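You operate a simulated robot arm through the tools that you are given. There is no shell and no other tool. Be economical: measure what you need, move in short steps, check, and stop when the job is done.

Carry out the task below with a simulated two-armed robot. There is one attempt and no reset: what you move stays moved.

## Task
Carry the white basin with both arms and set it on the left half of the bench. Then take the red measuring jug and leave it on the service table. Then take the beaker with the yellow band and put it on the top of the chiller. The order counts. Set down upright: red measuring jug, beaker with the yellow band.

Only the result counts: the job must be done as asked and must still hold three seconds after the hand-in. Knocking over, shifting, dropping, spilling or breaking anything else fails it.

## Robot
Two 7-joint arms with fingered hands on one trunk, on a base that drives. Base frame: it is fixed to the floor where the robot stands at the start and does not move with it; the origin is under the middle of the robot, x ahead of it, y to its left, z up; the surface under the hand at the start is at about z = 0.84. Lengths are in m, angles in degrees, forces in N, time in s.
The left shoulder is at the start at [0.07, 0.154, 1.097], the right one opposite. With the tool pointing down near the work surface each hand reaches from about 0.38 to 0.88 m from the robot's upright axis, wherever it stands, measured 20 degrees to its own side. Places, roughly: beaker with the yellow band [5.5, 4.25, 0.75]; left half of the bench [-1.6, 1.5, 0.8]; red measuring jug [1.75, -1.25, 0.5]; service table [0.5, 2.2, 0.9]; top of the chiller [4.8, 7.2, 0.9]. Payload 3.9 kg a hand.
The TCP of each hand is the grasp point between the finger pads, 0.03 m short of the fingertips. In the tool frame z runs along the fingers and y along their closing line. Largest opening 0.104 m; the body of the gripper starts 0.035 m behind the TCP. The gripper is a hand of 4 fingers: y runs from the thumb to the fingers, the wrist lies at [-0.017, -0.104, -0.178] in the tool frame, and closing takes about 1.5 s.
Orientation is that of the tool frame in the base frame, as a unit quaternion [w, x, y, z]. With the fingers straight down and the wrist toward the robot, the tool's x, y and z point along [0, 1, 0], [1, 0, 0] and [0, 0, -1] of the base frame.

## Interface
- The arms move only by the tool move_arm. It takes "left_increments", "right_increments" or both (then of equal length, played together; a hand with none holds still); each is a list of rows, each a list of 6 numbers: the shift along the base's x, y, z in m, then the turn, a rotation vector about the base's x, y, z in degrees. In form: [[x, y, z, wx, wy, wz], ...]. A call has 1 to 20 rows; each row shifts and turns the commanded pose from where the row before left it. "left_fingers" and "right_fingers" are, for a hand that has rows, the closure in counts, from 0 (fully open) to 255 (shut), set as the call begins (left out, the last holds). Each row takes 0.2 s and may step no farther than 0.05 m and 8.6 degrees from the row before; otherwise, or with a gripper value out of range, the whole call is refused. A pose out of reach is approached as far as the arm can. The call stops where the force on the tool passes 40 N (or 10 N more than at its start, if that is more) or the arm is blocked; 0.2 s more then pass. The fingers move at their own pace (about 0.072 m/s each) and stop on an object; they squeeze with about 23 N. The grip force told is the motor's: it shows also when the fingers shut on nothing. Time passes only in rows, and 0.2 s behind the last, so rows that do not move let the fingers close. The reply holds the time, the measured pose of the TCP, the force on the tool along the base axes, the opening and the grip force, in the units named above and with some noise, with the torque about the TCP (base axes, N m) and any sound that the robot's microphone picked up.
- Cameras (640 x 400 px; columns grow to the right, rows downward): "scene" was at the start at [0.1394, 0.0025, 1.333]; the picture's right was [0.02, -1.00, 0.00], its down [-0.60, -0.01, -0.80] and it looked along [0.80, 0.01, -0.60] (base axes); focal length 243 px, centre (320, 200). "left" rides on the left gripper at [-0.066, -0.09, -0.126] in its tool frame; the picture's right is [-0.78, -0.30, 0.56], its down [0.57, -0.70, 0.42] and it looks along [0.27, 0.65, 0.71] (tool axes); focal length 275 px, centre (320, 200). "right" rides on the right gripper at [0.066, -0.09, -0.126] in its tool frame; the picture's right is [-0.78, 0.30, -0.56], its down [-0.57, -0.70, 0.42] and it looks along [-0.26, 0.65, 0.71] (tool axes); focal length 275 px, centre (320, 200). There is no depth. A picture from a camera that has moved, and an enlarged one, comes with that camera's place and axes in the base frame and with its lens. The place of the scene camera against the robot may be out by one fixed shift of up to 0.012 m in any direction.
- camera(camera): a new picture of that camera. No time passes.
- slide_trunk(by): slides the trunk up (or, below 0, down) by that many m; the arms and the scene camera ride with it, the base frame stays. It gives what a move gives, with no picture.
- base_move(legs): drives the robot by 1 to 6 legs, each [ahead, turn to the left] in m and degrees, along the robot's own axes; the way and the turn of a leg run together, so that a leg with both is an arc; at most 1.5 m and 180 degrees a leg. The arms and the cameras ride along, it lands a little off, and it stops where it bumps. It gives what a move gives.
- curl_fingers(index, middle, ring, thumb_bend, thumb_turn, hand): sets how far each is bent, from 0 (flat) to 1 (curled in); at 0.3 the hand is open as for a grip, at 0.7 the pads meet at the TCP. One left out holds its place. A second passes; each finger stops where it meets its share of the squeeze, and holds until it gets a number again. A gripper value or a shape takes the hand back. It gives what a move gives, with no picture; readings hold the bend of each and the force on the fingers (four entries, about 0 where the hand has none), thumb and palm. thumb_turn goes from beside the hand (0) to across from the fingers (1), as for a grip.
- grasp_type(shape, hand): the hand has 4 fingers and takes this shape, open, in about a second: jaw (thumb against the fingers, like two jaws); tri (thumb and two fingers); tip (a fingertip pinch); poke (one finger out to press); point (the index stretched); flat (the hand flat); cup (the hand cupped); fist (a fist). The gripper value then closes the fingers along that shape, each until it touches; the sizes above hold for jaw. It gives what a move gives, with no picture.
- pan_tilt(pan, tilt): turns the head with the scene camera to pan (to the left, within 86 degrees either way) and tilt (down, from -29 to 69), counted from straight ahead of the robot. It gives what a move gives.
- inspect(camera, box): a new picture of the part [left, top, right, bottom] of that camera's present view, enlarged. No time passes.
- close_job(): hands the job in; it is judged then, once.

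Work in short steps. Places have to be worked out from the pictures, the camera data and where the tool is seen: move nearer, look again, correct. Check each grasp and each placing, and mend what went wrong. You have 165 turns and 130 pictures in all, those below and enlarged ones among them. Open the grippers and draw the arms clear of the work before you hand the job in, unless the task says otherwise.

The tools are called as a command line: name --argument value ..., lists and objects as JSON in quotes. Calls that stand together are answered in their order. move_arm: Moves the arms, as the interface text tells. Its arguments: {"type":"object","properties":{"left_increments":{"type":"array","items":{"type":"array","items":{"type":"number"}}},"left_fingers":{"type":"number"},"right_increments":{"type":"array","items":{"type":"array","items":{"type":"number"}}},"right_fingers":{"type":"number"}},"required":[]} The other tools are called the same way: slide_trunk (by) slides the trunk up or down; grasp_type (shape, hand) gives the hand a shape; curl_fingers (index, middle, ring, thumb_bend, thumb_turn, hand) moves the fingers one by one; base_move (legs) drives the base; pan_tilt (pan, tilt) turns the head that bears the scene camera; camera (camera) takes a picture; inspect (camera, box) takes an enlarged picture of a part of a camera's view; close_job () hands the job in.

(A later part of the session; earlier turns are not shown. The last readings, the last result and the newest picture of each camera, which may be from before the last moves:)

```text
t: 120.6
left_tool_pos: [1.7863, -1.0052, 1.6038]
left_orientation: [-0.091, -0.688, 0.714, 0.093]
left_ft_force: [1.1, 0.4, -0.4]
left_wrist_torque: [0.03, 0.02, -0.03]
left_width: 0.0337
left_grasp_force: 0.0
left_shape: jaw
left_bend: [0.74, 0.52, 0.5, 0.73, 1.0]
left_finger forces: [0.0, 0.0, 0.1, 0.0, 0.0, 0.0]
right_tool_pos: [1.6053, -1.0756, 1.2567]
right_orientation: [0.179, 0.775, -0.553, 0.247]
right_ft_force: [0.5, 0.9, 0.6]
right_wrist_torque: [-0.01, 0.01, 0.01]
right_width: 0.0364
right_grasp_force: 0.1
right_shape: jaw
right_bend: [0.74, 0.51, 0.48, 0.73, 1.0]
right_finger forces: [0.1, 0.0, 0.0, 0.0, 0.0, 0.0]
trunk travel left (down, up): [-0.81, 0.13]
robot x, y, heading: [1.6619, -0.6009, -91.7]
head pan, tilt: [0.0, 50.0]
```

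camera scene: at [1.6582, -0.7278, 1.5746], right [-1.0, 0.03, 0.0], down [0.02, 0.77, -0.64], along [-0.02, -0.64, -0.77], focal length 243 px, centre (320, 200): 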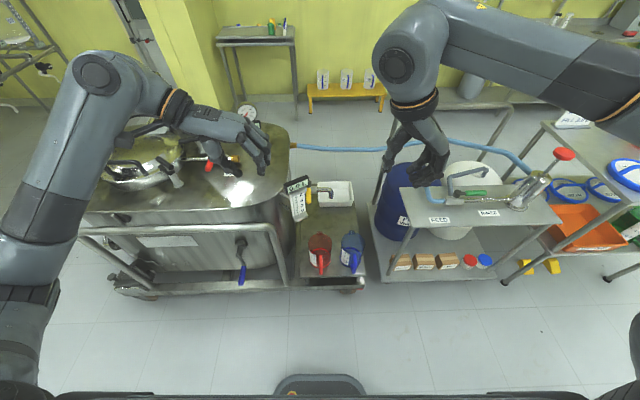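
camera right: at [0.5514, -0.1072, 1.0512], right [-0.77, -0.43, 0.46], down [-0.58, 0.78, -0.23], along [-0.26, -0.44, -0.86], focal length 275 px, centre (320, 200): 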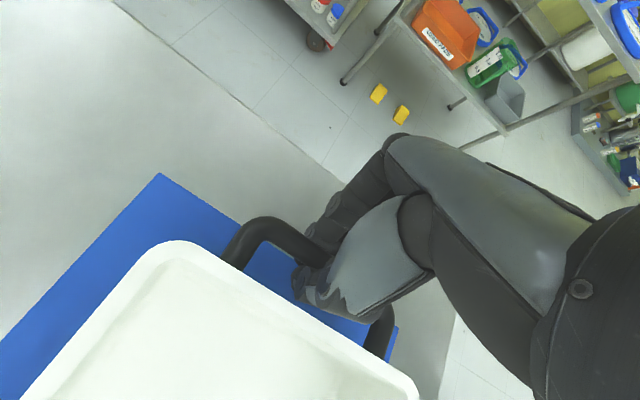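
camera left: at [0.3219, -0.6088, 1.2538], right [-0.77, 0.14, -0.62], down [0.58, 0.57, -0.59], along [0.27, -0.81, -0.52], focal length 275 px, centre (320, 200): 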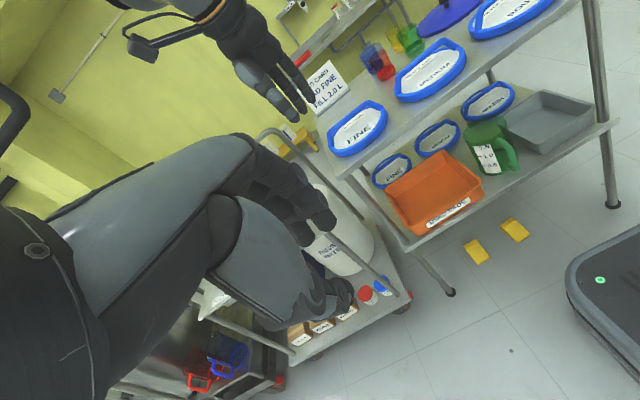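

The orientation reads as intended (fingers forward-down, closing along −x). Lowering the trunk 0.55 m in front of the rail, then looking.

slide_trunk --by -0.55

camera --camera "scene"

camera --camera "right"

```text
refused: -0.55 is not a number from -0.4 to 0.4
```

```text
82 pictures are left
camera scene: at [1.657, -0.7268, 1.5746], right [-1.0, 0.03, 0.0], down [0.03, 0.77, -0.64], along [-0.02, -0.64, -0.77], focal length 243 px, centre (320, 200)
```

scene: 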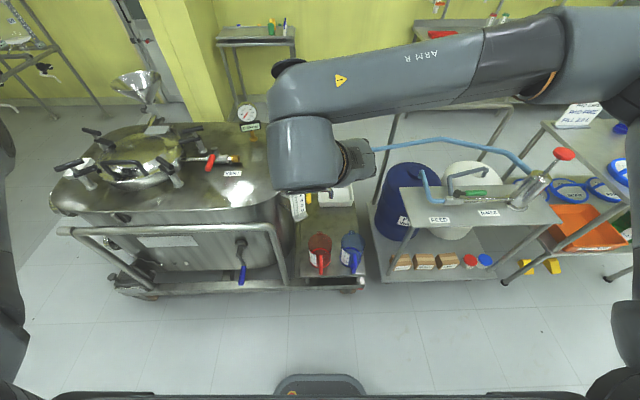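

```text
81 pictures are left
camera right: at [1.6856, -1.028, 1.3957], right [-0.59, 0.81, 0.0], down [0.59, 0.44, -0.68], along [-0.55, -0.4, -0.73], focal length 275 px, centre (320, 200)
```

right: 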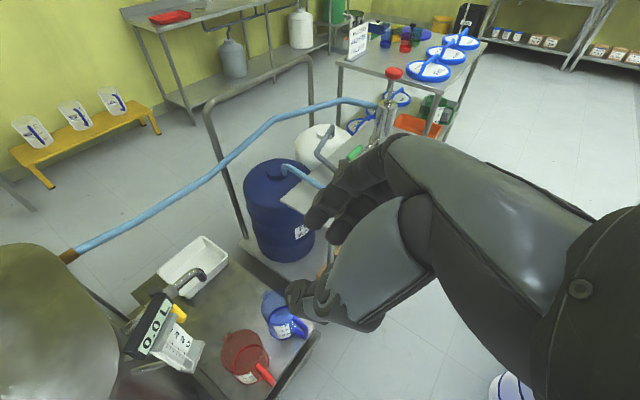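

The right elbow would foul the rail post in that posture. A better stance is near (1.2, −0.86) facing about −20°, where the natural hand pose closes along x. Retracing there.

base_move --legs '[[0, 121], [-0.52, 0], [0, -49]]'

```text
t: 130.5
left_tool_pos: [1.6296, -0.8163, 1.6019]
left_orientation: [0.13, 0.981, -0.146, -0.018]
left_ft_force: [0.7, 0.2, -0.3]
left_wrist_torque: [0.0, -0.01, 0.02]
left_width: 0.0337
left_grasp_force: 0.1
left_shape: jaw
left_bend: [0.74, 0.52, 0.5, 0.73, 1.0]
left_finger forces: [0.1, 0.0, 0.1, 0.0, 0.0, 0.0]
right_tool_pos: [1.6514, -1.0077, 1.2567]
right_orientation: [-0.008, 0.952, 0.034, 0.303]
right_ft_force: [-0.5, -0.3, -0.1]
right_wrist_torque: [-0.01, 0.02, 0.02]
right_width: 0.0364
right_grasp_force: 0.0
right_shape: jaw
right_bend: [0.74, 0.51, 0.48, 0.73, 1.0]
right_finger forces: [0.1, 0.0, 0.0, 0.1, 0.0, 0.0]
trunk travel left (down, up): [-0.81, 0.13]
robot x, y, heading: [1.2077, -0.8332, -16.8]
head pan, tilt: [0.0, 50.0]
stopped in leg 3: the robot was blocked; the commanded pose is now the measured one
```

The turn was blocked at −16.8°. I check what is touching, the bucket side first.

pan_tilt --pan 86 --tilt 60

camera --camera "scene"

pan_tilt --pan -60 --tilt 50

camera --camera "scene"

```text
t: 132.1
left_tool_pos: [1.6303, -0.8183, 1.604]
left_orientation: [0.129, 0.981, -0.146, -0.018]
left_ft_force: [-0.3, -1.1, -0.1]
left_wrist_torque: [0.02, 0.02, -0.04]
left_width: 0.0333
left_grasp_force: 0.1
left_shape: jaw
left_bend: [0.74, 0.52, 0.5, 0.73, 1.0]
left_finger forces: [0.0, 0.1, 0.0, 0.0, 0.0, 0.0]
right_tool_pos: [1.6512, -1.0107, 1.2566]
right_orientation: [-0.008, 0.952, 0.032, 0.304]
right_ft_force: [-0.2, 0.2, -0.6]
right_wrist_torque: [0.0, -0.01, -0.01]
right_width: 0.0367
right_grasp_force: 0.1
right_shape: jaw
right_bend: [0.74, 0.51, 0.48, 0.73, 1.0]
right_finger forces: [0.1, 0.0, 0.0, 0.1, 0.0, 0.1]
trunk travel left (down, up): [-0.81, 0.13]
robot x, y, heading: [1.2024, -0.8354, -16.9]
head pan, tilt: [85.9, 60.0]
```

```text
80 pictures are left
camera scene: at [1.2803, -0.7872, 1.5621], right [0.93, -0.36, 0.0], down [-0.31, -0.81, -0.5], along [0.18, 0.47, -0.87], focal length 243 px, centre (320, 200)
```

scene: 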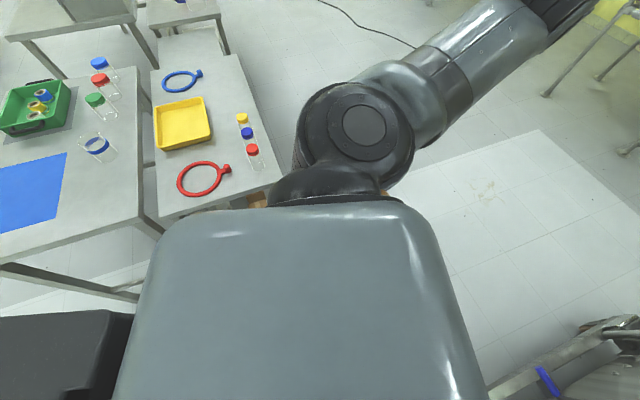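

```text
t: 134.4
left_tool_pos: [1.6302, -0.8171, 1.6035]
left_orientation: [0.129, 0.981, -0.146, -0.017]
left_ft_force: [0.6, -0.5, -0.1]
left_wrist_torque: [-0.01, 0.01, -0.01]
left_width: 0.0334
left_grasp_force: 0.0
left_shape: jaw
left_bend: [0.74, 0.52, 0.5, 0.73, 1.0]
left_finger forces: [0.0, 0.0, 0.2, 0.0, 0.0, 0.0]
right_tool_pos: [1.652, -1.0095, 1.2573]
right_orientation: [-0.009, 0.952, 0.033, 0.304]
right_ft_force: [-0.8, 0.3, 1.0]
right_wrist_torque: [-0.02, -0.01, -0.01]
right_width: 0.0362
right_grasp_force: 0.0
right_shape: jaw
right_bend: [0.74, 0.51, 0.48, 0.73, 1.0]
right_finger forces: [0.1, 0.0, 0.1, 0.0, 0.0, 0.1]
trunk travel left (down, up): [-0.81, 0.13]
robot x, y, heading: [1.2073, -0.8375, -16.8]
head pan, tilt: [-60.0, 50.0]
```

```text
79 pictures are left
camera scene: at [1.2739, -0.9242, 1.5746], right [-0.97, -0.23, 0.0], down [-0.17, 0.75, -0.64], along [0.15, -0.63, -0.77], focal length 243 px, centre (320, 200)
```

scene: 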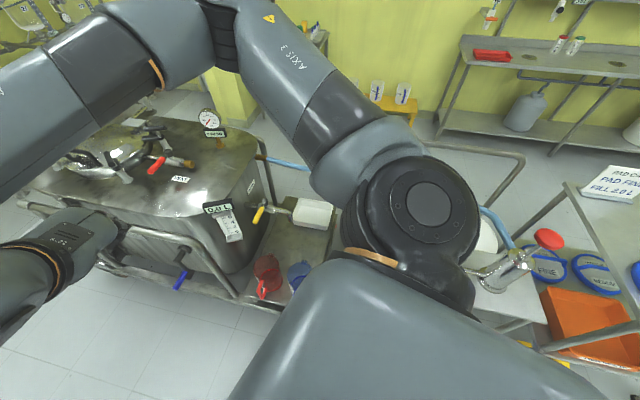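

Most likely my rear corner met the bucket. I turn back left, reverse slightly to (0.99, −0.87) at heading 0 (a safe lane), and check the bucket.

base_move --legs '[[0, 24.8], [-0.22, 0]]'

pan_tilt --pan 45 --tilt 65

camera --camera "scene"

```text
t: 137.3
left_tool_pos: [1.3689, -0.6707, 1.6023]
left_orientation: [0.13, 0.989, 0.07, 0.009]
left_ft_force: [0.5, -0.9, 0.3]
left_wrist_torque: [-0.04, 0.03, -0.05]
left_width: 0.0337
left_grasp_force: 0.1
left_shape: jaw
left_bend: [0.74, 0.52, 0.5, 0.73, 1.0]
left_finger forces: [0.0, 0.0, 0.0, 0.1, 0.0, 0.0]
right_tool_pos: [1.4681, -0.8358, 1.2547]
right_orientation: [-0.074, 0.923, 0.238, 0.293]
right_ft_force: [0.6, 1.0, 0.3]
right_wrist_torque: [-0.01, -0.03, 0.0]
right_width: 0.0365
right_grasp_force: 0.0
right_shape: jaw
right_bend: [0.74, 0.51, 0.48, 0.73, 1.0]
right_finger forces: [0.0, 0.1, 0.1, 0.0, 0.0, 0.0]
trunk travel left (down, up): [-0.81, 0.13]
robot x, y, heading: [0.9871, -0.866, 8.1]
head pan, tilt: [-60.0, 50.0]
```

```text
t: 139.2
left_tool_pos: [1.3646, -0.6702, 1.6022]
left_orientation: [0.13, 0.989, 0.07, 0.011]
left_ft_force: [-0.2, -0.4, 0.3]
left_wrist_torque: [-0.01, 0.02, -0.01]
left_width: 0.0335
left_grasp_force: 0.0
left_shape: jaw
left_bend: [0.74, 0.52, 0.5, 0.73, 1.0]
left_finger forces: [0.1, 0.2, 0.0, 0.0, 0.0, 0.1]
right_tool_pos: [1.4643, -0.8364, 1.2569]
right_orientation: [-0.073, 0.923, 0.237, 0.295]
right_ft_force: [-0.8, 0.4, 0.1]
right_wrist_torque: [-0.01, 0.0, 0.0]
right_width: 0.0363
right_grasp_force: 0.0
right_shape: jaw
right_bend: [0.74, 0.51, 0.48, 0.73, 1.0]
right_finger forces: [0.1, 0.1, 0.0, 0.1, 0.0, 0.0]
trunk travel left (down, up): [-0.81, 0.13]
robot x, y, heading: [0.988, -0.863, 8.0]
head pan, tilt: [45.0, 65.0]
```

```text
78 pictures are left
camera scene: at [1.0757, -0.8093, 1.5565], right [0.8, -0.6, 0.0], down [-0.55, -0.72, -0.42], along [0.25, 0.34, -0.91], focal length 243 px, centre (320, 200)
```

scene: 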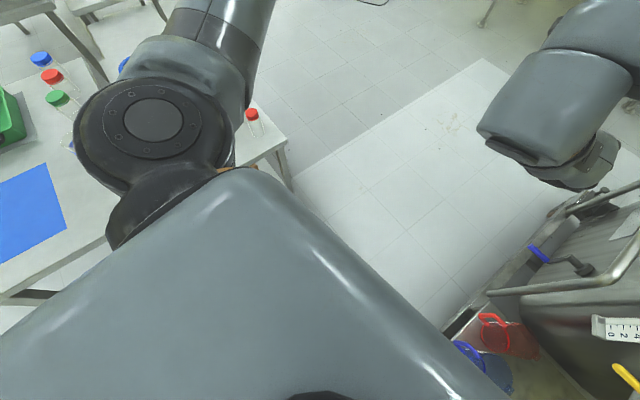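

The bucket is hidden by my shoulder from here, so I'll check it later from a distance. Now I restore the right hand to fingers-down with its closing line along +x, moving it outward.

move_arm --right_increments '[[0, -0.01, 0, 0, 0, -6.7], [0, -0.01, 0, 0, 0, -6.7], [0, -0.01, 0, 0, 0, -6.6], [0, -0.01, 0, -0.97, 6.93, 0], [0, -0.01, 0, -0.97, 6.93, 0], [0, -0.01, 0, -0.97, 6.93, 0], [0, -0.01, 0, -0.97, 6.93, 0], [0, -0.01, 0, -0.97, 6.93, 0], [0, -0.01, 0, 0, 0, 8.2], [0, -0.01, 0, 0, 0, 8.2], [0, -0.01, 0, 0, 0, 8.2], [0, -0.01, 0, 0, 0, 8.2], [0, -0.01, 0, 0, 0, 8.2], [0, -0.01, 0, 0, 0, 8.2], [0, -0.01, 0, 0, 0, 8.2], [0, -0.01, 0, 0, 0, 8.2], [0, -0.01, 0, 0, 0, 8.2], [0, -0.01, 0, 0, 0, 8.2]]' --right_fingers 80

base_move --legs '[[0, -10]]'

pan_tilt --pan -20 --tilt 45

camera --camera "scene"

```text
t: 142.9
left_tool_pos: [1.3643, -0.6729, 1.6039]
left_orientation: [0.13, 0.989, 0.069, 0.01]
left_ft_force: [-0.9, -0.4, -0.3]
left_wrist_torque: [0.01, 0.03, -0.05]
left_width: 0.0336
left_grasp_force: 0.0
left_shape: jaw
left_bend: [0.74, 0.52, 0.5, 0.73, 1.0]
left_finger forces: [0.0, 0.0, 0.0, 0.1, 0.0, 0.0]
right_tool_pos: [1.4631, -1.0171, 1.256]
right_orientation: [-0.005, 0.701, 0.713, 0.001]
right_ft_force: [0.8, 0.1, 0.1]
right_wrist_torque: [0.03, -0.02, 0.01]
right_width: 0.071
right_grasp_force: 0.1
right_shape: jaw
right_bend: [0.28, 0.38, 0.34, 0.58, 0.99]
right_finger forces: [0.0, 0.0, 0.1, 0.1, 0.0, 0.1]
trunk travel left (down, up): [-0.81, 0.13]
robot x, y, heading: [0.9825, -0.8649, 7.7]
head pan, tilt: [45.0, 65.0]
```

```text
t: 144.0
left_tool_pos: [1.3923, -0.7355, 1.6027]
left_orientation: [0.132, 0.991, -0.017, -0.001]
left_ft_force: [-0.3, 1.3, 0.1]
left_wrist_torque: [-0.03, -0.03, -0.01]
left_width: 0.0336
left_grasp_force: 0.1
left_shape: jaw
left_bend: [0.74, 0.52, 0.5, 0.73, 1.0]
left_finger forces: [0.0, 0.0, 0.1, 0.0, 0.0, 0.0]
right_tool_pos: [1.4329, -1.0921, 1.2577]
right_orientation: [-0.003, 0.761, 0.649, 0.0]
right_ft_force: [0.7, 0.9, -0.1]
right_wrist_torque: [-0.02, 0.04, -0.01]
right_width: 0.0709
right_grasp_force: 0.0
right_shape: jaw
right_bend: [0.28, 0.38, 0.34, 0.58, 0.99]
right_finger forces: [0.0, 0.1, 0.1, 0.1, 0.0, 0.0]
trunk travel left (down, up): [-0.81, 0.13]
robot x, y, heading: [0.9894, -0.8691, -1.8]
head pan, tilt: [45.0, 65.0]
```

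```text
t: 145.4
left_tool_pos: [1.3927, -0.7392, 1.6024]
left_orientation: [0.13, 0.991, -0.017, -0.001]
left_ft_force: [0.1, -0.1, 0.3]
left_wrist_torque: [0.01, -0.02, 0.03]
left_width: 0.0335
left_grasp_force: 0.0
left_shape: jaw
left_bend: [0.74, 0.52, 0.5, 0.73, 1.0]
left_finger forces: [0.1, 0.1, 0.0, 0.1, 0.0, 0.0]
right_tool_pos: [1.4298, -1.0958, 1.2555]
right_orientation: [-0.004, 0.761, 0.649, 0.001]
right_ft_force: [0.3, 0.1, 0.3]
right_wrist_torque: [0.02, -0.05, 0.0]
right_width: 0.071
right_grasp_force: 0.2
right_shape: jaw
right_bend: [0.28, 0.38, 0.34, 0.58, 0.99]
right_finger forces: [0.0, 0.0, 0.0, 0.0, 0.1, 0.1]
trunk travel left (down, up): [-0.81, 0.13]
robot x, y, heading: [0.987, -0.8663, -1.6]
head pan, tilt: [-20.0, 45.0]
```

```text
77 pictures are left
camera scene: at [1.1148, -0.8966, 1.5815], right [-0.37, -0.93, 0.0], down [-0.66, 0.26, -0.71], along [0.66, -0.26, -0.71], focal length 243 px, centre (320, 200)
```

scene: 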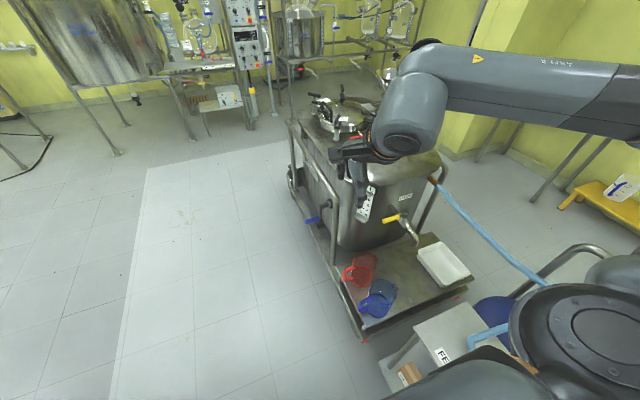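

A good second view of the jug. Zooming in for triangulation.

inspect --camera "scene" --box '[310, 200, 470, 340]'

```text
2.86 times, centred on (390, 270) of scene
camera zoom: at [1.1148, -0.8966, 1.5815], right [-0.37, -0.93, 0.0], down [-0.66, 0.26, -0.71], along [0.66, -0.26, -0.71], focal length 694 px, centre (120, 0)
```

zoom: 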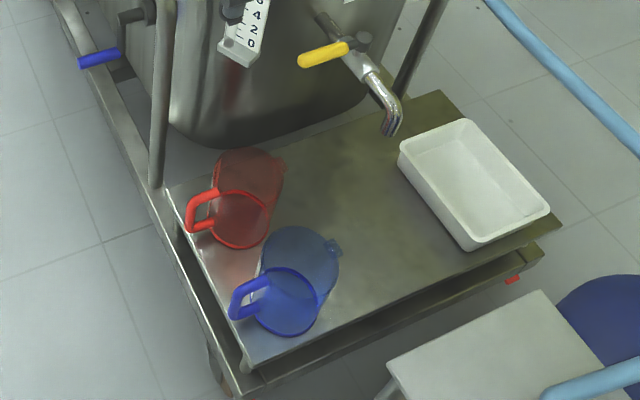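

The jug base centre is at about (1.637, −1.354, 0.31) and the handle bar's middle at (1.637, −1.238, 0.42). I tilt the right hand 30° toward −y, then lower the trunk 0.4 m and look.

move_arm --right_increments '[[0.01, 0, 0, -7.4, 1.17, 0], [0.01, 0, 0, -7.4, 1.17, 0], [0.01, 0, 0, -7.4, 1.17, 0], [0.01, 0, 0, -7.4, 1.17, 0]]'

slide_trunk --by -0.4

camera --camera "scene"

camera --camera "right"

```text
t: 146.4
left_tool_pos: [1.3925, -0.7375, 1.6024]
left_orientation: [0.131, 0.991, -0.016, -0.001]
left_ft_force: [-0.3, 0.2, -0.8]
left_wrist_torque: [-0.01, 0.01, -0.02]
left_width: 0.0336
left_grasp_force: 0.1
left_shape: jaw
left_bend: [0.74, 0.52, 0.5, 0.73, 1.0]
left_finger forces: [0.0, 0.0, 0.0, 0.0, 0.0, 0.0]
right_tool_pos: [1.4737, -1.0948, 1.2557]
right_orientation: [0.164, 0.736, 0.626, -0.197]
right_ft_force: [0.1, -0.1, -0.5]
right_wrist_torque: [-0.01, 0.03, -0.01]
right_width: 0.0712
right_grasp_force: 0.1
right_shape: jaw
right_bend: [0.28, 0.38, 0.34, 0.58, 0.99]
right_finger forces: [0.0, 0.0, 0.1, 0.0, 0.1, 0.0]
trunk travel left (down, up): [-0.81, 0.13]
robot x, y, heading: [0.9868, -0.8686, -1.9]
head pan, tilt: [-20.0, 45.0]
```

```text
t: 150.2
left_tool_pos: [1.3912, -0.7376, 1.203]
left_orientation: [0.132, 0.991, -0.017, 0.0]
left_ft_force: [0.0, -0.3, -0.3]
left_wrist_torque: [-0.02, 0.02, 0.03]
left_width: 0.0336
left_grasp_force: 0.0
left_shape: jaw
left_bend: [0.74, 0.52, 0.5, 0.73, 1.0]
left_finger forces: [0.0, 0.1, 0.0, 0.0, 0.0, 0.1]
right_tool_pos: [1.4721, -1.0959, 0.8563]
right_orientation: [0.163, 0.737, 0.627, -0.195]
right_ft_force: [-0.4, -1.0, -0.9]
right_wrist_torque: [0.02, -0.03, 0.02]
right_width: 0.071
right_grasp_force: 0.1
right_shape: jaw
right_bend: [0.28, 0.38, 0.34, 0.58, 0.99]
right_finger forces: [0.1, 0.0, 0.0, 0.1, 0.0, 0.0]
trunk travel left (down, up): [-0.41, 0.53]
robot x, y, heading: [0.9892, -0.8661, -1.7]
head pan, tilt: [-20.0, 45.0]
```

```text
75 pictures are left
camera scene: at [1.1146, -0.8968, 1.1816], right [-0.37, -0.93, 0.0], down [-0.66, 0.26, -0.71], along [0.66, -0.26, -0.71], focal length 243 px, centre (320, 200)
```

scene: 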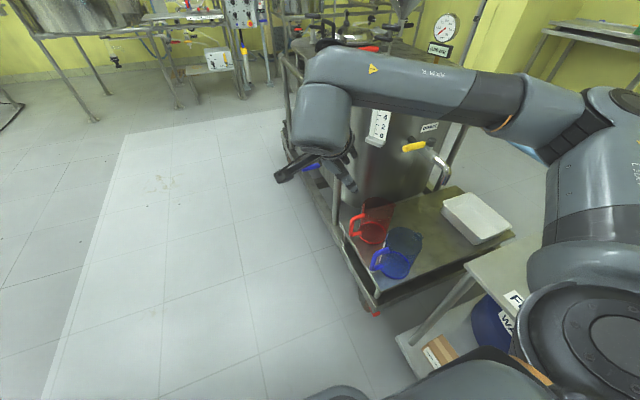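

```text
74 pictures are left
camera right: at [1.4037, -0.9629, 0.9321], right [0.23, -0.44, 0.87], down [-0.81, -0.59, -0.08], along [0.54, -0.68, -0.49], focal length 275 px, centre (320, 200)
```

right: 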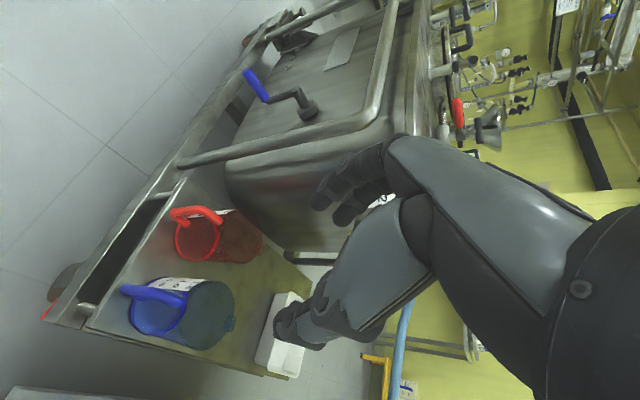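

The elbow would sit over the next cart's top if I used only the trunk, so I'll reach down with the arm from here, first to a pre-grasp point above and in front of the handle.

move_arm --right_increments '[[0.02, -0.003, -0.03, 0, 0, 0], [0.02, -0.003, -0.03, 0, 0, 0], [0.02, -0.003, -0.03, 0, 0, 0], [0.02, -0.003, -0.03, 0, 0, 0], [0.02, -0.003, -0.03, 0, 0, 0], [0.02, -0.003, -0.03, 0, 0, 0], [0.02, -0.003, -0.03, 0, 0, 0], [0.022, -0.003, -0.03, 0, 0, 0]]'

camera --camera "scene"

camera --camera "right"

```text
t: 152.0
left_tool_pos: [1.392, -0.7388, 1.2027]
left_orientation: [0.13, 0.991, -0.016, -0.001]
left_ft_force: [0.2, 0.0, -0.1]
left_wrist_torque: [-0.01, 0.03, 0.0]
left_width: 0.0334
left_grasp_force: 0.1
left_shape: jaw
left_bend: [0.74, 0.52, 0.5, 0.73, 1.0]
left_finger forces: [0.0, 0.0, 0.1, 0.1, 0.0, 0.0]
right_tool_pos: [1.6332, -1.1201, 0.6175]
right_orientation: [0.164, 0.736, 0.627, -0.195]
right_ft_force: [0.1, 0.7, -0.2]
right_wrist_torque: [0.0, 0.01, 0.03]
right_width: 0.0708
right_grasp_force: 0.1
right_shape: jaw
right_bend: [0.28, 0.38, 0.34, 0.58, 0.99]
right_finger forces: [0.1, 0.0, 0.0, 0.0, 0.0, 0.1]
trunk travel left (down, up): [-0.41, 0.53]
robot x, y, heading: [0.9887, -0.8699, -1.7]
head pan, tilt: [-20.0, 45.0]
```

```text
73 pictures are left
camera scene: at [1.1156, -0.8966, 1.1815], right [-0.37, -0.93, 0.0], down [-0.66, 0.26, -0.71], along [0.66, -0.26, -0.71], focal length 243 px, centre (320, 200)
```

scene: 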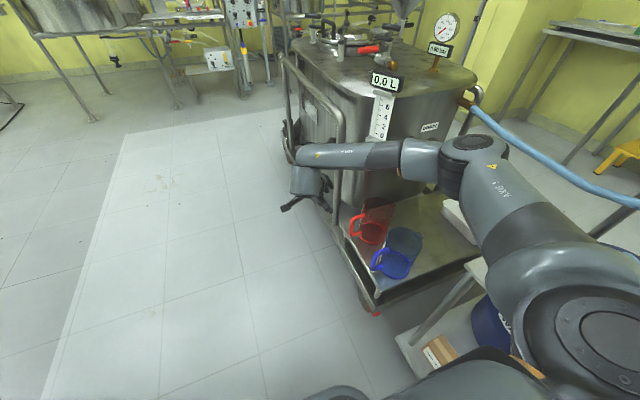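

```text
72 pictures are left
camera right: at [1.5651, -0.9873, 0.6923], right [0.23, -0.44, 0.87], down [-0.81, -0.59, -0.08], along [0.54, -0.68, -0.49], focal length 275 px, centre (320, 200)
```

right: 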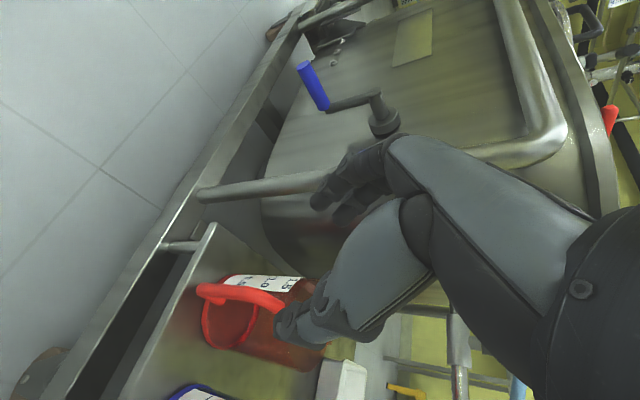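

From the hand camera the handle bar is at x≈1.63, y≈−1.238, z 0.37–0.50. I target its upper part (z≈0.47), approaching along the tool axis and pausing halfway for a check.

move_arm --right_increments '[[0.001, -0.023, -0.021, 0, 0, 0], [0.002, -0.023, -0.021, 0, 0, 0], [0.002, -0.023, -0.0205, 0, 0, 0], [-0.0016, -0.0097, -0.0174, 0, 0, 0], [-0.0016, -0.0097, -0.0174, 0, 0, 0], [0, 0, 0, 0, 0, 0]]'

camera --camera "right"

camera --camera "scene"

```text
t: 153.4
left_tool_pos: [1.3925, -0.7386, 1.2032]
left_orientation: [0.131, 0.991, -0.016, 0.0]
left_ft_force: [0.3, 0.0, 0.7]
left_wrist_torque: [0.02, 0.0, -0.02]
left_width: 0.0336
left_grasp_force: 0.1
left_shape: jaw
left_bend: [0.74, 0.52, 0.5, 0.73, 1.0]
left_finger forces: [0.0, 0.0, 0.0, 0.0, 0.0, 0.1]
right_tool_pos: [1.6342, -1.2083, 0.5197]
right_orientation: [0.163, 0.736, 0.627, -0.195]
right_ft_force: [0.5, 0.2, 0.7]
right_wrist_torque: [-0.02, 0.02, 0.0]
right_width: 0.071
right_grasp_force: 0.0
right_shape: jaw
right_bend: [0.28, 0.38, 0.34, 0.58, 0.99]
right_finger forces: [0.1, 0.0, 0.0, 0.1, 0.0, 0.1]
trunk travel left (down, up): [-0.41, 0.53]
robot x, y, heading: [0.9863, -0.8698, -2.0]
head pan, tilt: [-20.0, 45.0]
```

```text
71 pictures are left
camera right: at [1.5663, -1.0758, 0.5955], right [0.23, -0.44, 0.87], down [-0.81, -0.59, -0.08], along [0.54, -0.68, -0.49], focal length 275 px, centre (320, 200)
```

right: 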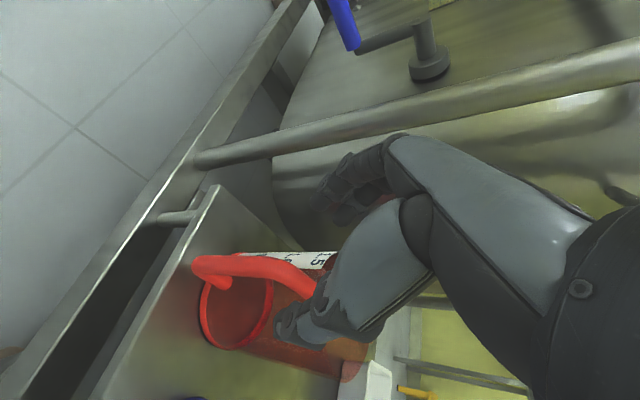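

```text
70 pictures are left
camera scene: at [1.1146, -0.8966, 1.1816], right [-0.37, -0.93, 0.0], down [-0.66, 0.26, -0.71], along [0.66, -0.26, -0.71], focal length 243 px, centre (320, 200)
```

scene: 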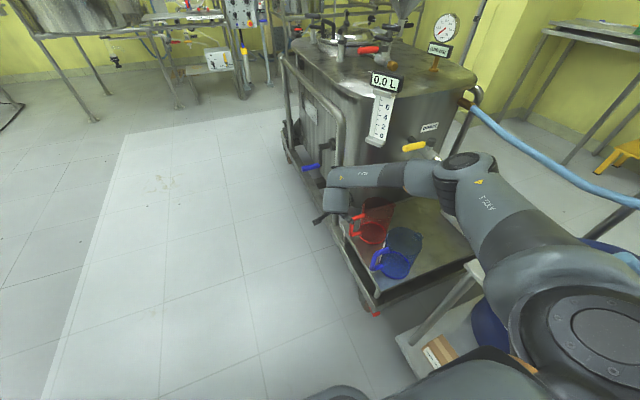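

The bar is centred between thumb and fingers (x≈1.63). Advancing the last 6 cm along the tool axis.

move_arm --right_increments '[[-0.001, -0.0075, -0.013, 0, 0, 0], [-0.001, -0.0075, -0.013, 0, 0, 0], [-0.001, -0.0075, -0.013, 0, 0, 0], [-0.001, -0.0075, -0.013, 0, 0, 0], [0, 0, 0, 0, 0, 0]]'

inspect --camera "right" --box '[160, 150, 400, 390]'

inspect --camera "scene" --box '[300, 150, 440, 290]'

```text
t: 154.6
left_tool_pos: [1.3906, -0.7387, 1.2024]
left_orientation: [0.13, 0.991, -0.016, -0.001]
left_ft_force: [0.2, -0.7, 0.4]
left_wrist_torque: [-0.02, 0.0, -0.03]
left_width: 0.0336
left_grasp_force: 0.2
left_shape: jaw
left_bend: [0.74, 0.52, 0.5, 0.73, 1.0]
left_finger forces: [0.0, 0.0, 0.1, 0.1, 0.0, 0.1]
right_tool_pos: [1.6325, -1.238, 0.4676]
right_orientation: [0.163, 0.736, 0.627, -0.196]
right_ft_force: [0.6, -0.6, 0.1]
right_wrist_torque: [0.0, 0.0, 0.02]
right_width: 0.0708
right_grasp_force: 0.0
right_shape: jaw
right_bend: [0.28, 0.38, 0.34, 0.58, 0.99]
right_finger forces: [0.0, 0.0, 0.0, 0.0, 0.1, 0.1]
trunk travel left (down, up): [-0.41, 0.53]
robot x, y, heading: [0.9866, -0.8673, -1.9]
head pan, tilt: [-20.0, 45.0]
```

```text
1.67 times, centred on (280, 270) of right
camera zoom: at [1.5633, -1.1052, 0.5435], right [0.23, -0.44, 0.87], down [-0.81, -0.59, -0.08], along [0.55, -0.68, -0.49], focal length 459 px, centre (387, 83)
```

zoom: 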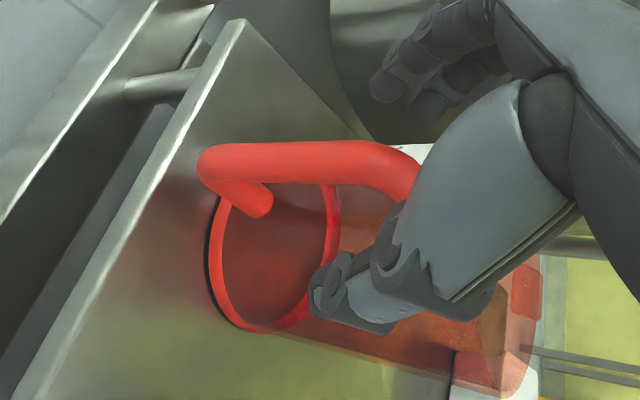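

```text
2.86 times, centred on (370, 220) of scene
camera zoom: at [1.1146, -0.8967, 1.1816], right [-0.37, -0.93, 0.0], down [-0.66, 0.26, -0.71], along [0.66, -0.26, -0.71], focal length 694 px, centre (177, 143)
```

zoom: 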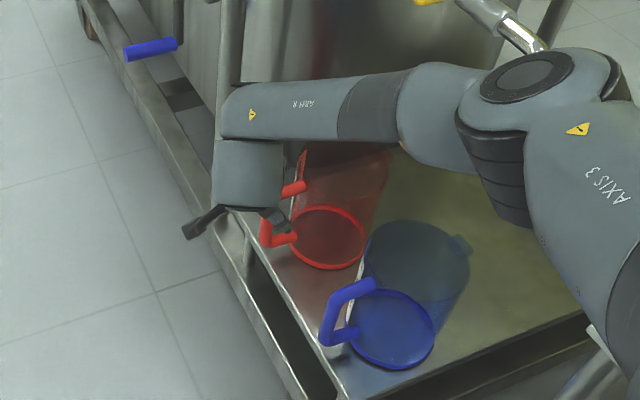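

The handle's upper bar lies at the grasp point between thumb and fingers. I go 1 cm lower for more bar in the grip, then close.

move_arm --right_increments '[[0, 0, -0.01, 0, 0, 0], [0, 0, 0, 0, 0, 0]]'

move_arm --right_increments '[[0, 0, 0, 0, 0, 0], [0, 0, 0, 0, 0, 0], [0, 0, 0, 0, 0, 0], [0, 0, 0, 0, 0, 0], [0, 0, 0, 0, 0, 0], [0, 0, 0, 0, 0, 0], [0, 0, 0, 0, 0, 0], [0, 0, 0, 0, 0, 0]]' --right_fingers 255

inspect --camera "right" --box '[160, 150, 400, 390]'

inspect --camera "scene" --box '[300, 150, 440, 290]'

```text
t: 155.2
left_tool_pos: [1.3918, -0.7379, 1.203]
left_orientation: [0.131, 0.991, -0.016, -0.001]
left_ft_force: [0.4, -0.7, 0.6]
left_wrist_torque: [0.02, -0.01, 0.02]
left_width: 0.0336
left_grasp_force: 0.1
left_shape: jaw
left_bend: [0.74, 0.52, 0.5, 0.73, 1.0]
left_finger forces: [0.0, 0.0, 0.0, 0.0, 0.0, 0.0]
right_tool_pos: [1.6311, -1.2389, 0.4577]
right_orientation: [0.164, 0.736, 0.627, -0.195]
right_ft_force: [0.6, -0.2, -0.1]
right_wrist_torque: [0.01, 0.02, 0.02]
right_width: 0.0712
right_grasp_force: 0.1
right_shape: jaw
right_bend: [0.28, 0.38, 0.34, 0.58, 0.99]
right_finger forces: [0.1, 0.0, 0.0, 0.0, 0.0, 0.0]
trunk travel left (down, up): [-0.41, 0.53]
robot x, y, heading: [0.9887, -0.8664, -1.5]
head pan, tilt: [-20.0, 45.0]
```

```text
t: 157.0
left_tool_pos: [1.3908, -0.7394, 1.2036]
left_orientation: [0.131, 0.991, -0.016, -0.002]
left_ft_force: [0.6, -0.1, -0.1]
left_wrist_torque: [-0.01, -0.01, -0.02]
left_width: 0.0335
left_grasp_force: 0.0
left_shape: jaw
left_bend: [0.74, 0.52, 0.5, 0.73, 1.0]
left_finger forces: [0.0, 0.0, 0.1, 0.1, 0.0, 0.1]
right_tool_pos: [1.6321, -1.239, 0.4575]
right_orientation: [0.164, 0.736, 0.627, -0.195]
right_ft_force: [0.3, 0.7, 0.4]
right_wrist_torque: [0.09, 0.0, 0.04]
right_width: 0.011
right_grasp_force: 23.3
right_shape: jaw
right_bend: [0.71, 0.69, 0.6, 0.75, 1.0]
right_finger forces: [14.0, 5.0, 2.3, 0.0, 18.8, 0.1]
trunk travel left (down, up): [-0.41, 0.53]
robot x, y, heading: [0.9868, -0.868, -1.8]
head pan, tilt: [-20.0, 45.0]
```

```text
1.67 times, centred on (280, 270) of right
camera zoom: at [1.5637, -1.1056, 0.5338], right [0.23, -0.44, 0.87], down [-0.81, -0.59, -0.08], along [0.54, -0.68, -0.49], focal length 459 px, centre (387, 83)
```

zoom: 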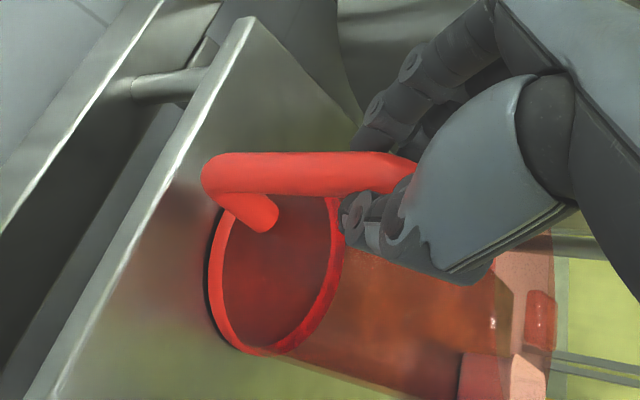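

```text
2.86 times, centred on (370, 220) of scene
camera zoom: at [1.1149, -0.8969, 1.1815], right [-0.37, -0.93, 0.0], down [-0.66, 0.26, -0.71], along [0.66, -0.26, -0.71], focal length 694 px, centre (177, 143)
```

zoom: 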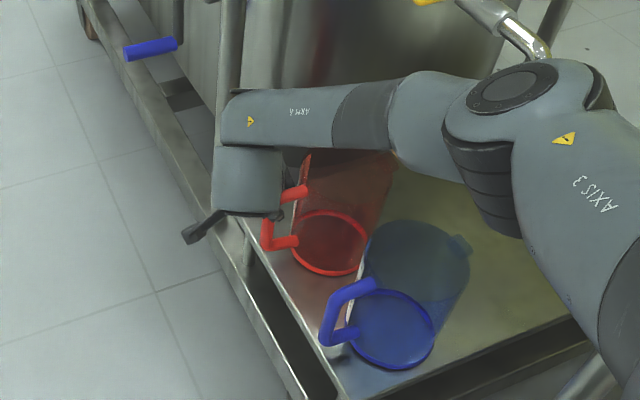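

Firm grip on the handle. I lift 3 cm straight and check.

move_arm --right_increments '[[0, 0, 0.008, 0, 0, 0], [0, 0, 0.01, 0, 0, 0], [0, 0, 0.012, 0, 0, 0], [0, 0, 0, 0, 0, 0]]'

camera --camera "scene"

```text
t: 158.0
left_tool_pos: [1.3927, -0.7377, 1.2029]
left_orientation: [0.13, 0.991, -0.015, -0.002]
left_ft_force: [-0.1, -0.5, 0.3]
left_wrist_torque: [-0.01, -0.01, 0.01]
left_width: 0.0336
left_grasp_force: 0.0
left_shape: jaw
left_bend: [0.74, 0.52, 0.5, 0.73, 1.0]
left_finger forces: [0.1, 0.0, 0.0, 0.1, 0.0, 0.0]
right_tool_pos: [1.6322, -1.2379, 0.4861]
right_orientation: [0.163, 0.736, 0.627, -0.195]
right_ft_force: [0.0, 0.2, -2.2]
right_wrist_torque: [0.15, -0.02, 0.01]
right_width: 0.0114
right_grasp_force: 23.7
right_shape: jaw
right_bend: [0.71, 0.7, 0.63, 0.75, 1.0]
right_finger forces: [15.6, 5.7, 2.4, 0.0, 18.8, 0.0]
trunk travel left (down, up): [-0.41, 0.53]
robot x, y, heading: [0.9863, -0.8637, -1.9]
head pan, tilt: [-20.0, 45.0]
```

```text
65 pictures are left
camera scene: at [1.1152, -0.897, 1.1815], right [-0.37, -0.93, 0.0], down [-0.66, 0.26, -0.71], along [0.66, -0.26, -0.71], focal length 243 px, centre (320, 200)
```

scene: 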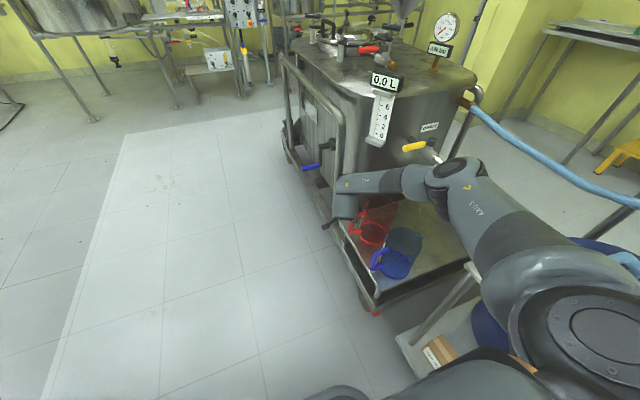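

The jug is held (about 2.2 N). I draw it out toward +y and up, clear of the rail and the blue jug.

move_arm --right_increments '[[0, 0.01, 0.025, 0, 0, 0], [0, 0.025, 0.025, 0, 0, 0], [0, 0.03, 0.025, 0, 0, 0], [0, 0.03, 0.03, 0, 0, 0], [0, 0.03, 0.03, 0, 0, 0], [-0.01, 0.03, 0.035, 0, 0, 0], [-0.015, 0.01, 0.04, 0, 0, 0], [-0.015, 0, 0.04, 0, 0, 0], [-0.015, 0, 0.04, 0, 0, 0], [-0.015, 0, 0.04, 0, 0, 0], [-0.015, 0, 0.04, 0, 0, 0]]'

camera --camera "scene"

```text
t: 160.4
left_tool_pos: [1.3905, -0.739, 1.2031]
left_orientation: [0.131, 0.991, -0.017, 0.0]
left_ft_force: [0.8, -0.2, -0.4]
left_wrist_torque: [-0.04, -0.03, 0.02]
left_width: 0.0337
left_grasp_force: 0.0
left_shape: jaw
left_bend: [0.74, 0.52, 0.5, 0.73, 1.0]
left_finger forces: [0.1, 0.0, 0.1, 0.0, 0.0, 0.0]
right_tool_pos: [1.5449, -1.0721, 0.859]
right_orientation: [0.164, 0.736, 0.628, -0.195]
right_ft_force: [-0.5, 0.7, -1.7]
right_wrist_torque: [0.16, -0.04, 0.05]
right_width: 0.0114
right_grasp_force: 22.9
right_shape: jaw
right_bend: [0.71, 0.7, 0.64, 0.75, 1.0]
right_finger forces: [15.5, 6.5, 2.4, 0.0, 18.4, 0.0]
trunk travel left (down, up): [-0.41, 0.53]
robot x, y, heading: [0.985, -0.8663, -1.9]
head pan, tilt: [-20.0, 45.0]
```

```text
64 pictures are left
camera scene: at [1.114, -0.8968, 1.1816], right [-0.37, -0.93, 0.0], down [-0.66, 0.26, -0.71], along [0.66, -0.26, -0.71], focal length 243 px, centre (320, 200)
```

scene: 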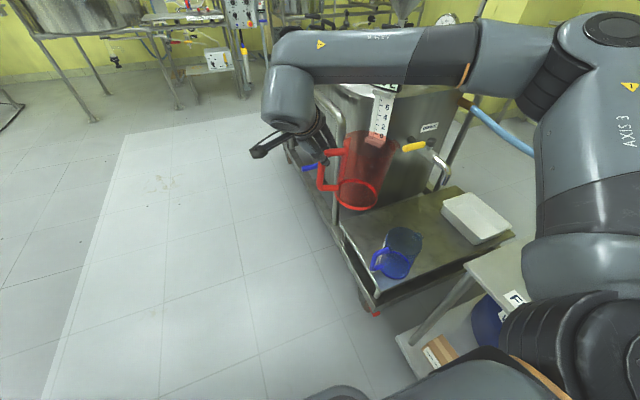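

Held upright. I raise the trunk, bring the jug inward, then reverse down the aisle to x≈−0.45 and turn left to head north.

slide_trunk --by 0.35

move_arm --right_increments '[[-0.01, 0.02, 0, 0, 0, 0], [-0.01, 0.02, 0, 0, 0, 0], [-0.01, 0.02, 0, 0, 0, 0], [-0.01, 0.02, 0, 0, 0, 0], [-0.01, 0.02, 0, 0, 0, 0], [0, 0.02, 0, 0, 0, 0]]'

base_move --legs '[[-1.43, 0], [0, 91.9]]'

pan_tilt --pan -40 --tilt 30

camera --camera "scene"

```text
t: 163.8
left_tool_pos: [1.3912, -0.7393, 1.5526]
left_orientation: [0.13, 0.991, -0.017, -0.002]
left_ft_force: [-1.1, -0.5, -0.1]
left_wrist_torque: [0.02, 0.0, -0.02]
left_width: 0.0336
left_grasp_force: 0.0
left_shape: jaw
left_bend: [0.74, 0.52, 0.5, 0.73, 1.0]
left_finger forces: [0.1, 0.1, 0.0, 0.0, 0.0, 0.0]
right_tool_pos: [1.5465, -1.0731, 1.2089]
right_orientation: [0.164, 0.736, 0.627, -0.195]
right_ft_force: [-0.4, 0.2, -2.0]
right_wrist_torque: [0.18, -0.03, -0.01]
right_width: 0.0111
right_grasp_force: 23.2
right_shape: jaw
right_bend: [0.71, 0.7, 0.64, 0.75, 1.0]
right_finger forces: [15.4, 6.2, 2.5, 0.0, 18.4, 0.1]
trunk travel left (down, up): [-0.76, 0.18]
robot x, y, heading: [0.9851, -0.8675, -1.5]
head pan, tilt: [-20.0, 45.0]
```

```text
t: 165.2
left_tool_pos: [1.3933, -0.7361, 1.5533]
left_orientation: [0.131, 0.991, -0.015, -0.002]
left_ft_force: [-0.3, 0.5, -0.8]
left_wrist_torque: [0.01, -0.02, -0.01]
left_width: 0.0333
left_grasp_force: 0.0
left_shape: jaw
left_bend: [0.74, 0.52, 0.5, 0.73, 1.0]
left_finger forces: [0.0, 0.0, 0.0, 0.1, 0.0, 0.0]
right_tool_pos: [1.4963, -0.9516, 1.2076]
right_orientation: [0.164, 0.736, 0.627, -0.196]
right_ft_force: [1.0, -0.3, -1.6]
right_wrist_torque: [0.11, -0.05, 0.0]
right_width: 0.0113
right_grasp_force: 22.2
right_shape: jaw
right_bend: [0.71, 0.7, 0.71, 0.75, 1.0]
right_finger forces: [15.5, 6.1, 2.5, 0.0, 18.3, 0.0]
trunk travel left (down, up): [-0.76, 0.18]
robot x, y, heading: [0.982, -0.8618, -1.7]
head pan, tilt: [-20.0, 45.0]
```

```text
t: 176.3
left_tool_pos: [-0.5997, -0.4556, 1.5525]
left_orientation: [0.09, 0.681, 0.721, 0.095]
left_ft_force: [-0.1, 0.3, 0.1]
left_wrist_torque: [0.0, 0.0, -0.01]
left_width: 0.0338
left_grasp_force: 0.0
left_shape: jaw
left_bend: [0.74, 0.52, 0.5, 0.73, 1.0]
left_finger forces: [0.0, 0.1, 0.0, 0.1, 0.0, 0.1]
right_tool_pos: [-0.395, -0.3319, 1.2081]
right_orientation: [0.253, 0.034, 0.967, -0.012]
right_ft_force: [0.0, -0.5, -2.5]
right_wrist_torque: [0.01, 0.17, -0.01]
right_width: 0.0111
right_grasp_force: 23.6
right_shape: jaw
right_bend: [0.71, 0.7, 0.71, 0.75, 1.0]
right_finger forces: [15.2, 6.2, 2.4, 0.0, 18.1, 0.1]
trunk travel left (down, up): [-0.76, 0.18]
robot x, y, heading: [-0.4404, -0.8507, 93.2]
head pan, tilt: [-20.0, 45.0]
```

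```text
t: 177.1
left_tool_pos: [-0.5996, -0.4547, 1.5533]
left_orientation: [0.089, 0.68, 0.721, 0.096]
left_ft_force: [-0.7, -0.1, -0.6]
left_wrist_torque: [0.0, 0.02, 0.03]
left_width: 0.0337
left_grasp_force: 0.0
left_shape: jaw
left_bend: [0.74, 0.52, 0.5, 0.73, 1.0]
left_finger forces: [0.1, 0.0, 0.1, 0.0, 0.0, 0.0]
right_tool_pos: [-0.3964, -0.3315, 1.2078]
right_orientation: [0.254, 0.033, 0.967, -0.011]
right_ft_force: [0.4, -0.1, -2.2]
right_wrist_torque: [0.01, 0.2, 0.0]
right_width: 0.0111
right_grasp_force: 23.0
right_shape: jaw
right_bend: [0.71, 0.7, 0.71, 0.75, 1.0]
right_finger forces: [15.2, 6.2, 2.4, 0.1, 18.0, 0.1]
trunk travel left (down, up): [-0.76, 0.18]
robot x, y, heading: [-0.4382, -0.8478, 93.4]
head pan, tilt: [-40.0, 30.0]
```

```text
63 pictures are left
camera scene: at [-0.3844, -0.723, 1.5541], right [0.8, -0.6, 0.0], down [-0.3, -0.4, -0.87], along [0.52, 0.69, -0.5], focal length 243 px, centre (320, 200)
```

scene: 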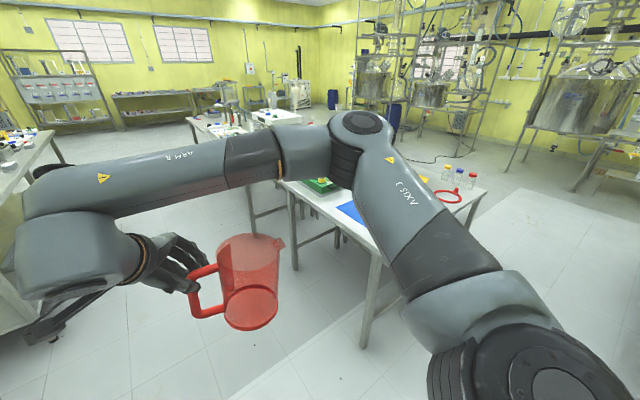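

The jug is steady. Driving north 2.4 m between the benches to reach the west side of the service table.

base_move --legs '[[0, -4.5], [1.2, 0], [1.1, 0]]'

pan_tilt --pan -50 --tilt 30

camera --camera "scene"

```text
t: 188.9
left_tool_pos: [-0.485, 1.8692, 1.5527]
left_orientation: [0.092, 0.711, 0.691, 0.092]
left_ft_force: [-0.8, -0.5, -0.4]
left_wrist_torque: [0.0, 0.01, 0.0]
left_width: 0.0335
left_grasp_force: 0.0
left_shape: jaw
left_bend: [0.74, 0.52, 0.5, 0.73, 1.0]
left_finger forces: [0.0, 0.0, 0.0, 0.0, 0.0, 0.0]
right_tool_pos: [-0.2699, 1.9738, 1.2081]
right_orientation: [0.254, 0.077, 0.964, -0.022]
right_ft_force: [-0.4, -0.5, -1.3]
right_wrist_torque: [0.05, 0.18, -0.01]
right_width: 0.0111
right_grasp_force: 23.2
right_shape: jaw
right_bend: [0.71, 0.7, 0.71, 0.75, 1.0]
right_finger forces: [15.4, 6.1, 2.3, 0.1, 17.9, 0.0]
trunk travel left (down, up): [-0.76, 0.18]
robot x, y, heading: [-0.3577, 1.4661, 88.2]
head pan, tilt: [-40.0, 30.0]
```

```text
t: 189.7
left_tool_pos: [-0.4839, 1.8692, 1.5532]
left_orientation: [0.094, 0.711, 0.691, 0.091]
left_ft_force: [0.5, -0.6, 0.8]
left_wrist_torque: [-0.05, 0.0, -0.03]
left_width: 0.0336
left_grasp_force: 0.2
left_shape: jaw
left_bend: [0.74, 0.52, 0.5, 0.73, 1.0]
left_finger forces: [0.1, 0.0, 0.0, 0.0, 0.0, 0.0]
right_tool_pos: [-0.269, 1.9746, 1.209]
right_orientation: [0.253, 0.076, 0.964, -0.023]
right_ft_force: [0.4, 0.7, -1.6]
right_wrist_torque: [-0.01, 0.16, -0.02]
right_width: 0.0111
right_grasp_force: 23.8
right_shape: jaw
right_bend: [0.71, 0.7, 0.71, 0.75, 1.0]
right_finger forces: [15.3, 6.1, 2.3, 0.1, 18.1, 0.0]
trunk travel left (down, up): [-0.76, 0.18]
robot x, y, heading: [-0.3551, 1.4643, 88.3]
head pan, tilt: [-50.0, 30.0]
```

```text
62 pictures are left
camera scene: at [-0.2805, 1.5726, 1.5541], right [0.62, -0.78, 0.0], down [-0.39, -0.31, -0.87], along [0.68, 0.54, -0.5], focal length 243 px, centre (320, 200)
```

scene: 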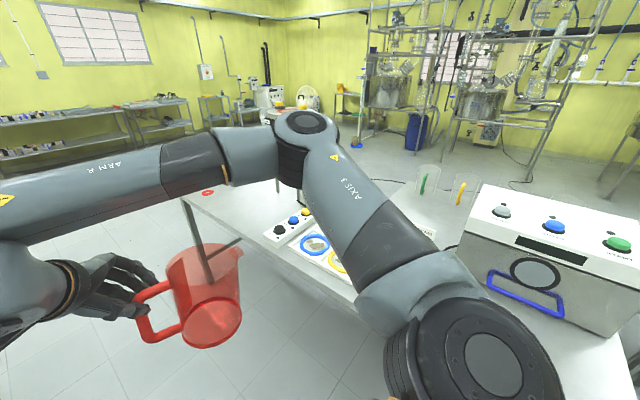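

The view is obstructed by my arm. I turn right to face the table more directly (heading ~25°) and look again.

base_move --legs '[[-0.1, 0], [0, -63]]'

pan_tilt --pan 20 --tilt 35

camera --camera "scene"

```text
t: 193.6
left_tool_pos: [-0.0529, 1.659, 1.5522]
left_orientation: [0.127, 0.969, 0.211, 0.03]
left_ft_force: [0.4, 0.5, -0.6]
left_wrist_torque: [0.01, 0.02, -0.02]
left_width: 0.0334
left_grasp_force: 0.1
left_shape: jaw
left_bend: [0.74, 0.52, 0.5, 0.73, 1.0]
left_finger forces: [0.1, 0.0, 0.0, 0.0, 0.0, 0.1]
right_tool_pos: [0.1378, 1.5135, 1.2069]
right_orientation: [0.204, 0.574, 0.778, -0.153]
right_ft_force: [0.1, -0.6, -2.7]
right_wrist_torque: [0.12, 0.03, -0.04]
right_width: 0.0114
right_grasp_force: 23.0
right_shape: jaw
right_bend: [0.71, 0.7, 0.66, 0.76, 1.0]
right_finger forces: [15.3, 6.2, 2.4, 0.0, 17.8, 0.1]
trunk travel left (down, up): [-0.76, 0.18]
robot x, y, heading: [-0.3575, 1.363, 24.7]
head pan, tilt: [-50.0, 30.0]
```

```text
t: 195.0
left_tool_pos: [-0.053, 1.6583, 1.5533]
left_orientation: [0.127, 0.969, 0.21, 0.028]
left_ft_force: [-0.1, -0.8, -0.8]
left_wrist_torque: [-0.01, -0.02, -0.02]
left_width: 0.0336
left_grasp_force: 0.3
left_shape: jaw
left_bend: [0.74, 0.52, 0.5, 0.73, 1.0]
left_finger forces: [0.1, 0.0, 0.0, 0.0, 0.0, 0.0]
right_tool_pos: [0.138, 1.5119, 1.2083]
right_orientation: [0.203, 0.573, 0.779, -0.152]
right_ft_force: [-0.2, -0.9, -1.6]
right_wrist_torque: [0.15, 0.01, -0.03]
right_width: 0.0112
right_grasp_force: 22.6
right_shape: jaw
right_bend: [0.71, 0.7, 0.66, 0.76, 1.0]
right_finger forces: [15.3, 6.2, 2.4, 0.0, 17.9, 0.1]
trunk travel left (down, up): [-0.76, 0.18]
robot x, y, heading: [-0.3593, 1.3657, 24.7]
head pan, tilt: [20.0, 35.0]
```

```text
61 pictures are left
camera scene: at [-0.2469, 1.4476, 1.5463], right [0.7, -0.71, 0.0], down [-0.41, -0.4, -0.82], along [0.58, 0.57, -0.57], focal length 243 px, centre (320, 200)
```

scene: 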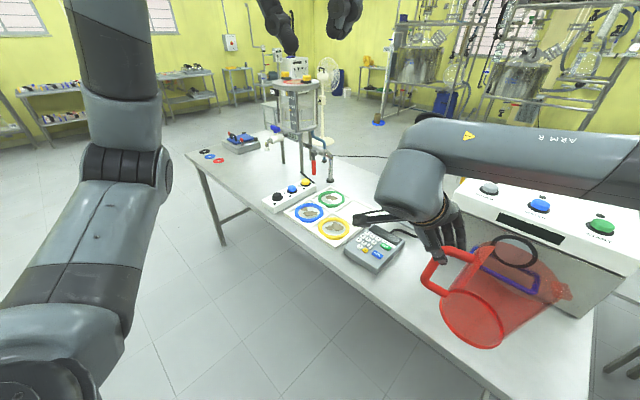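

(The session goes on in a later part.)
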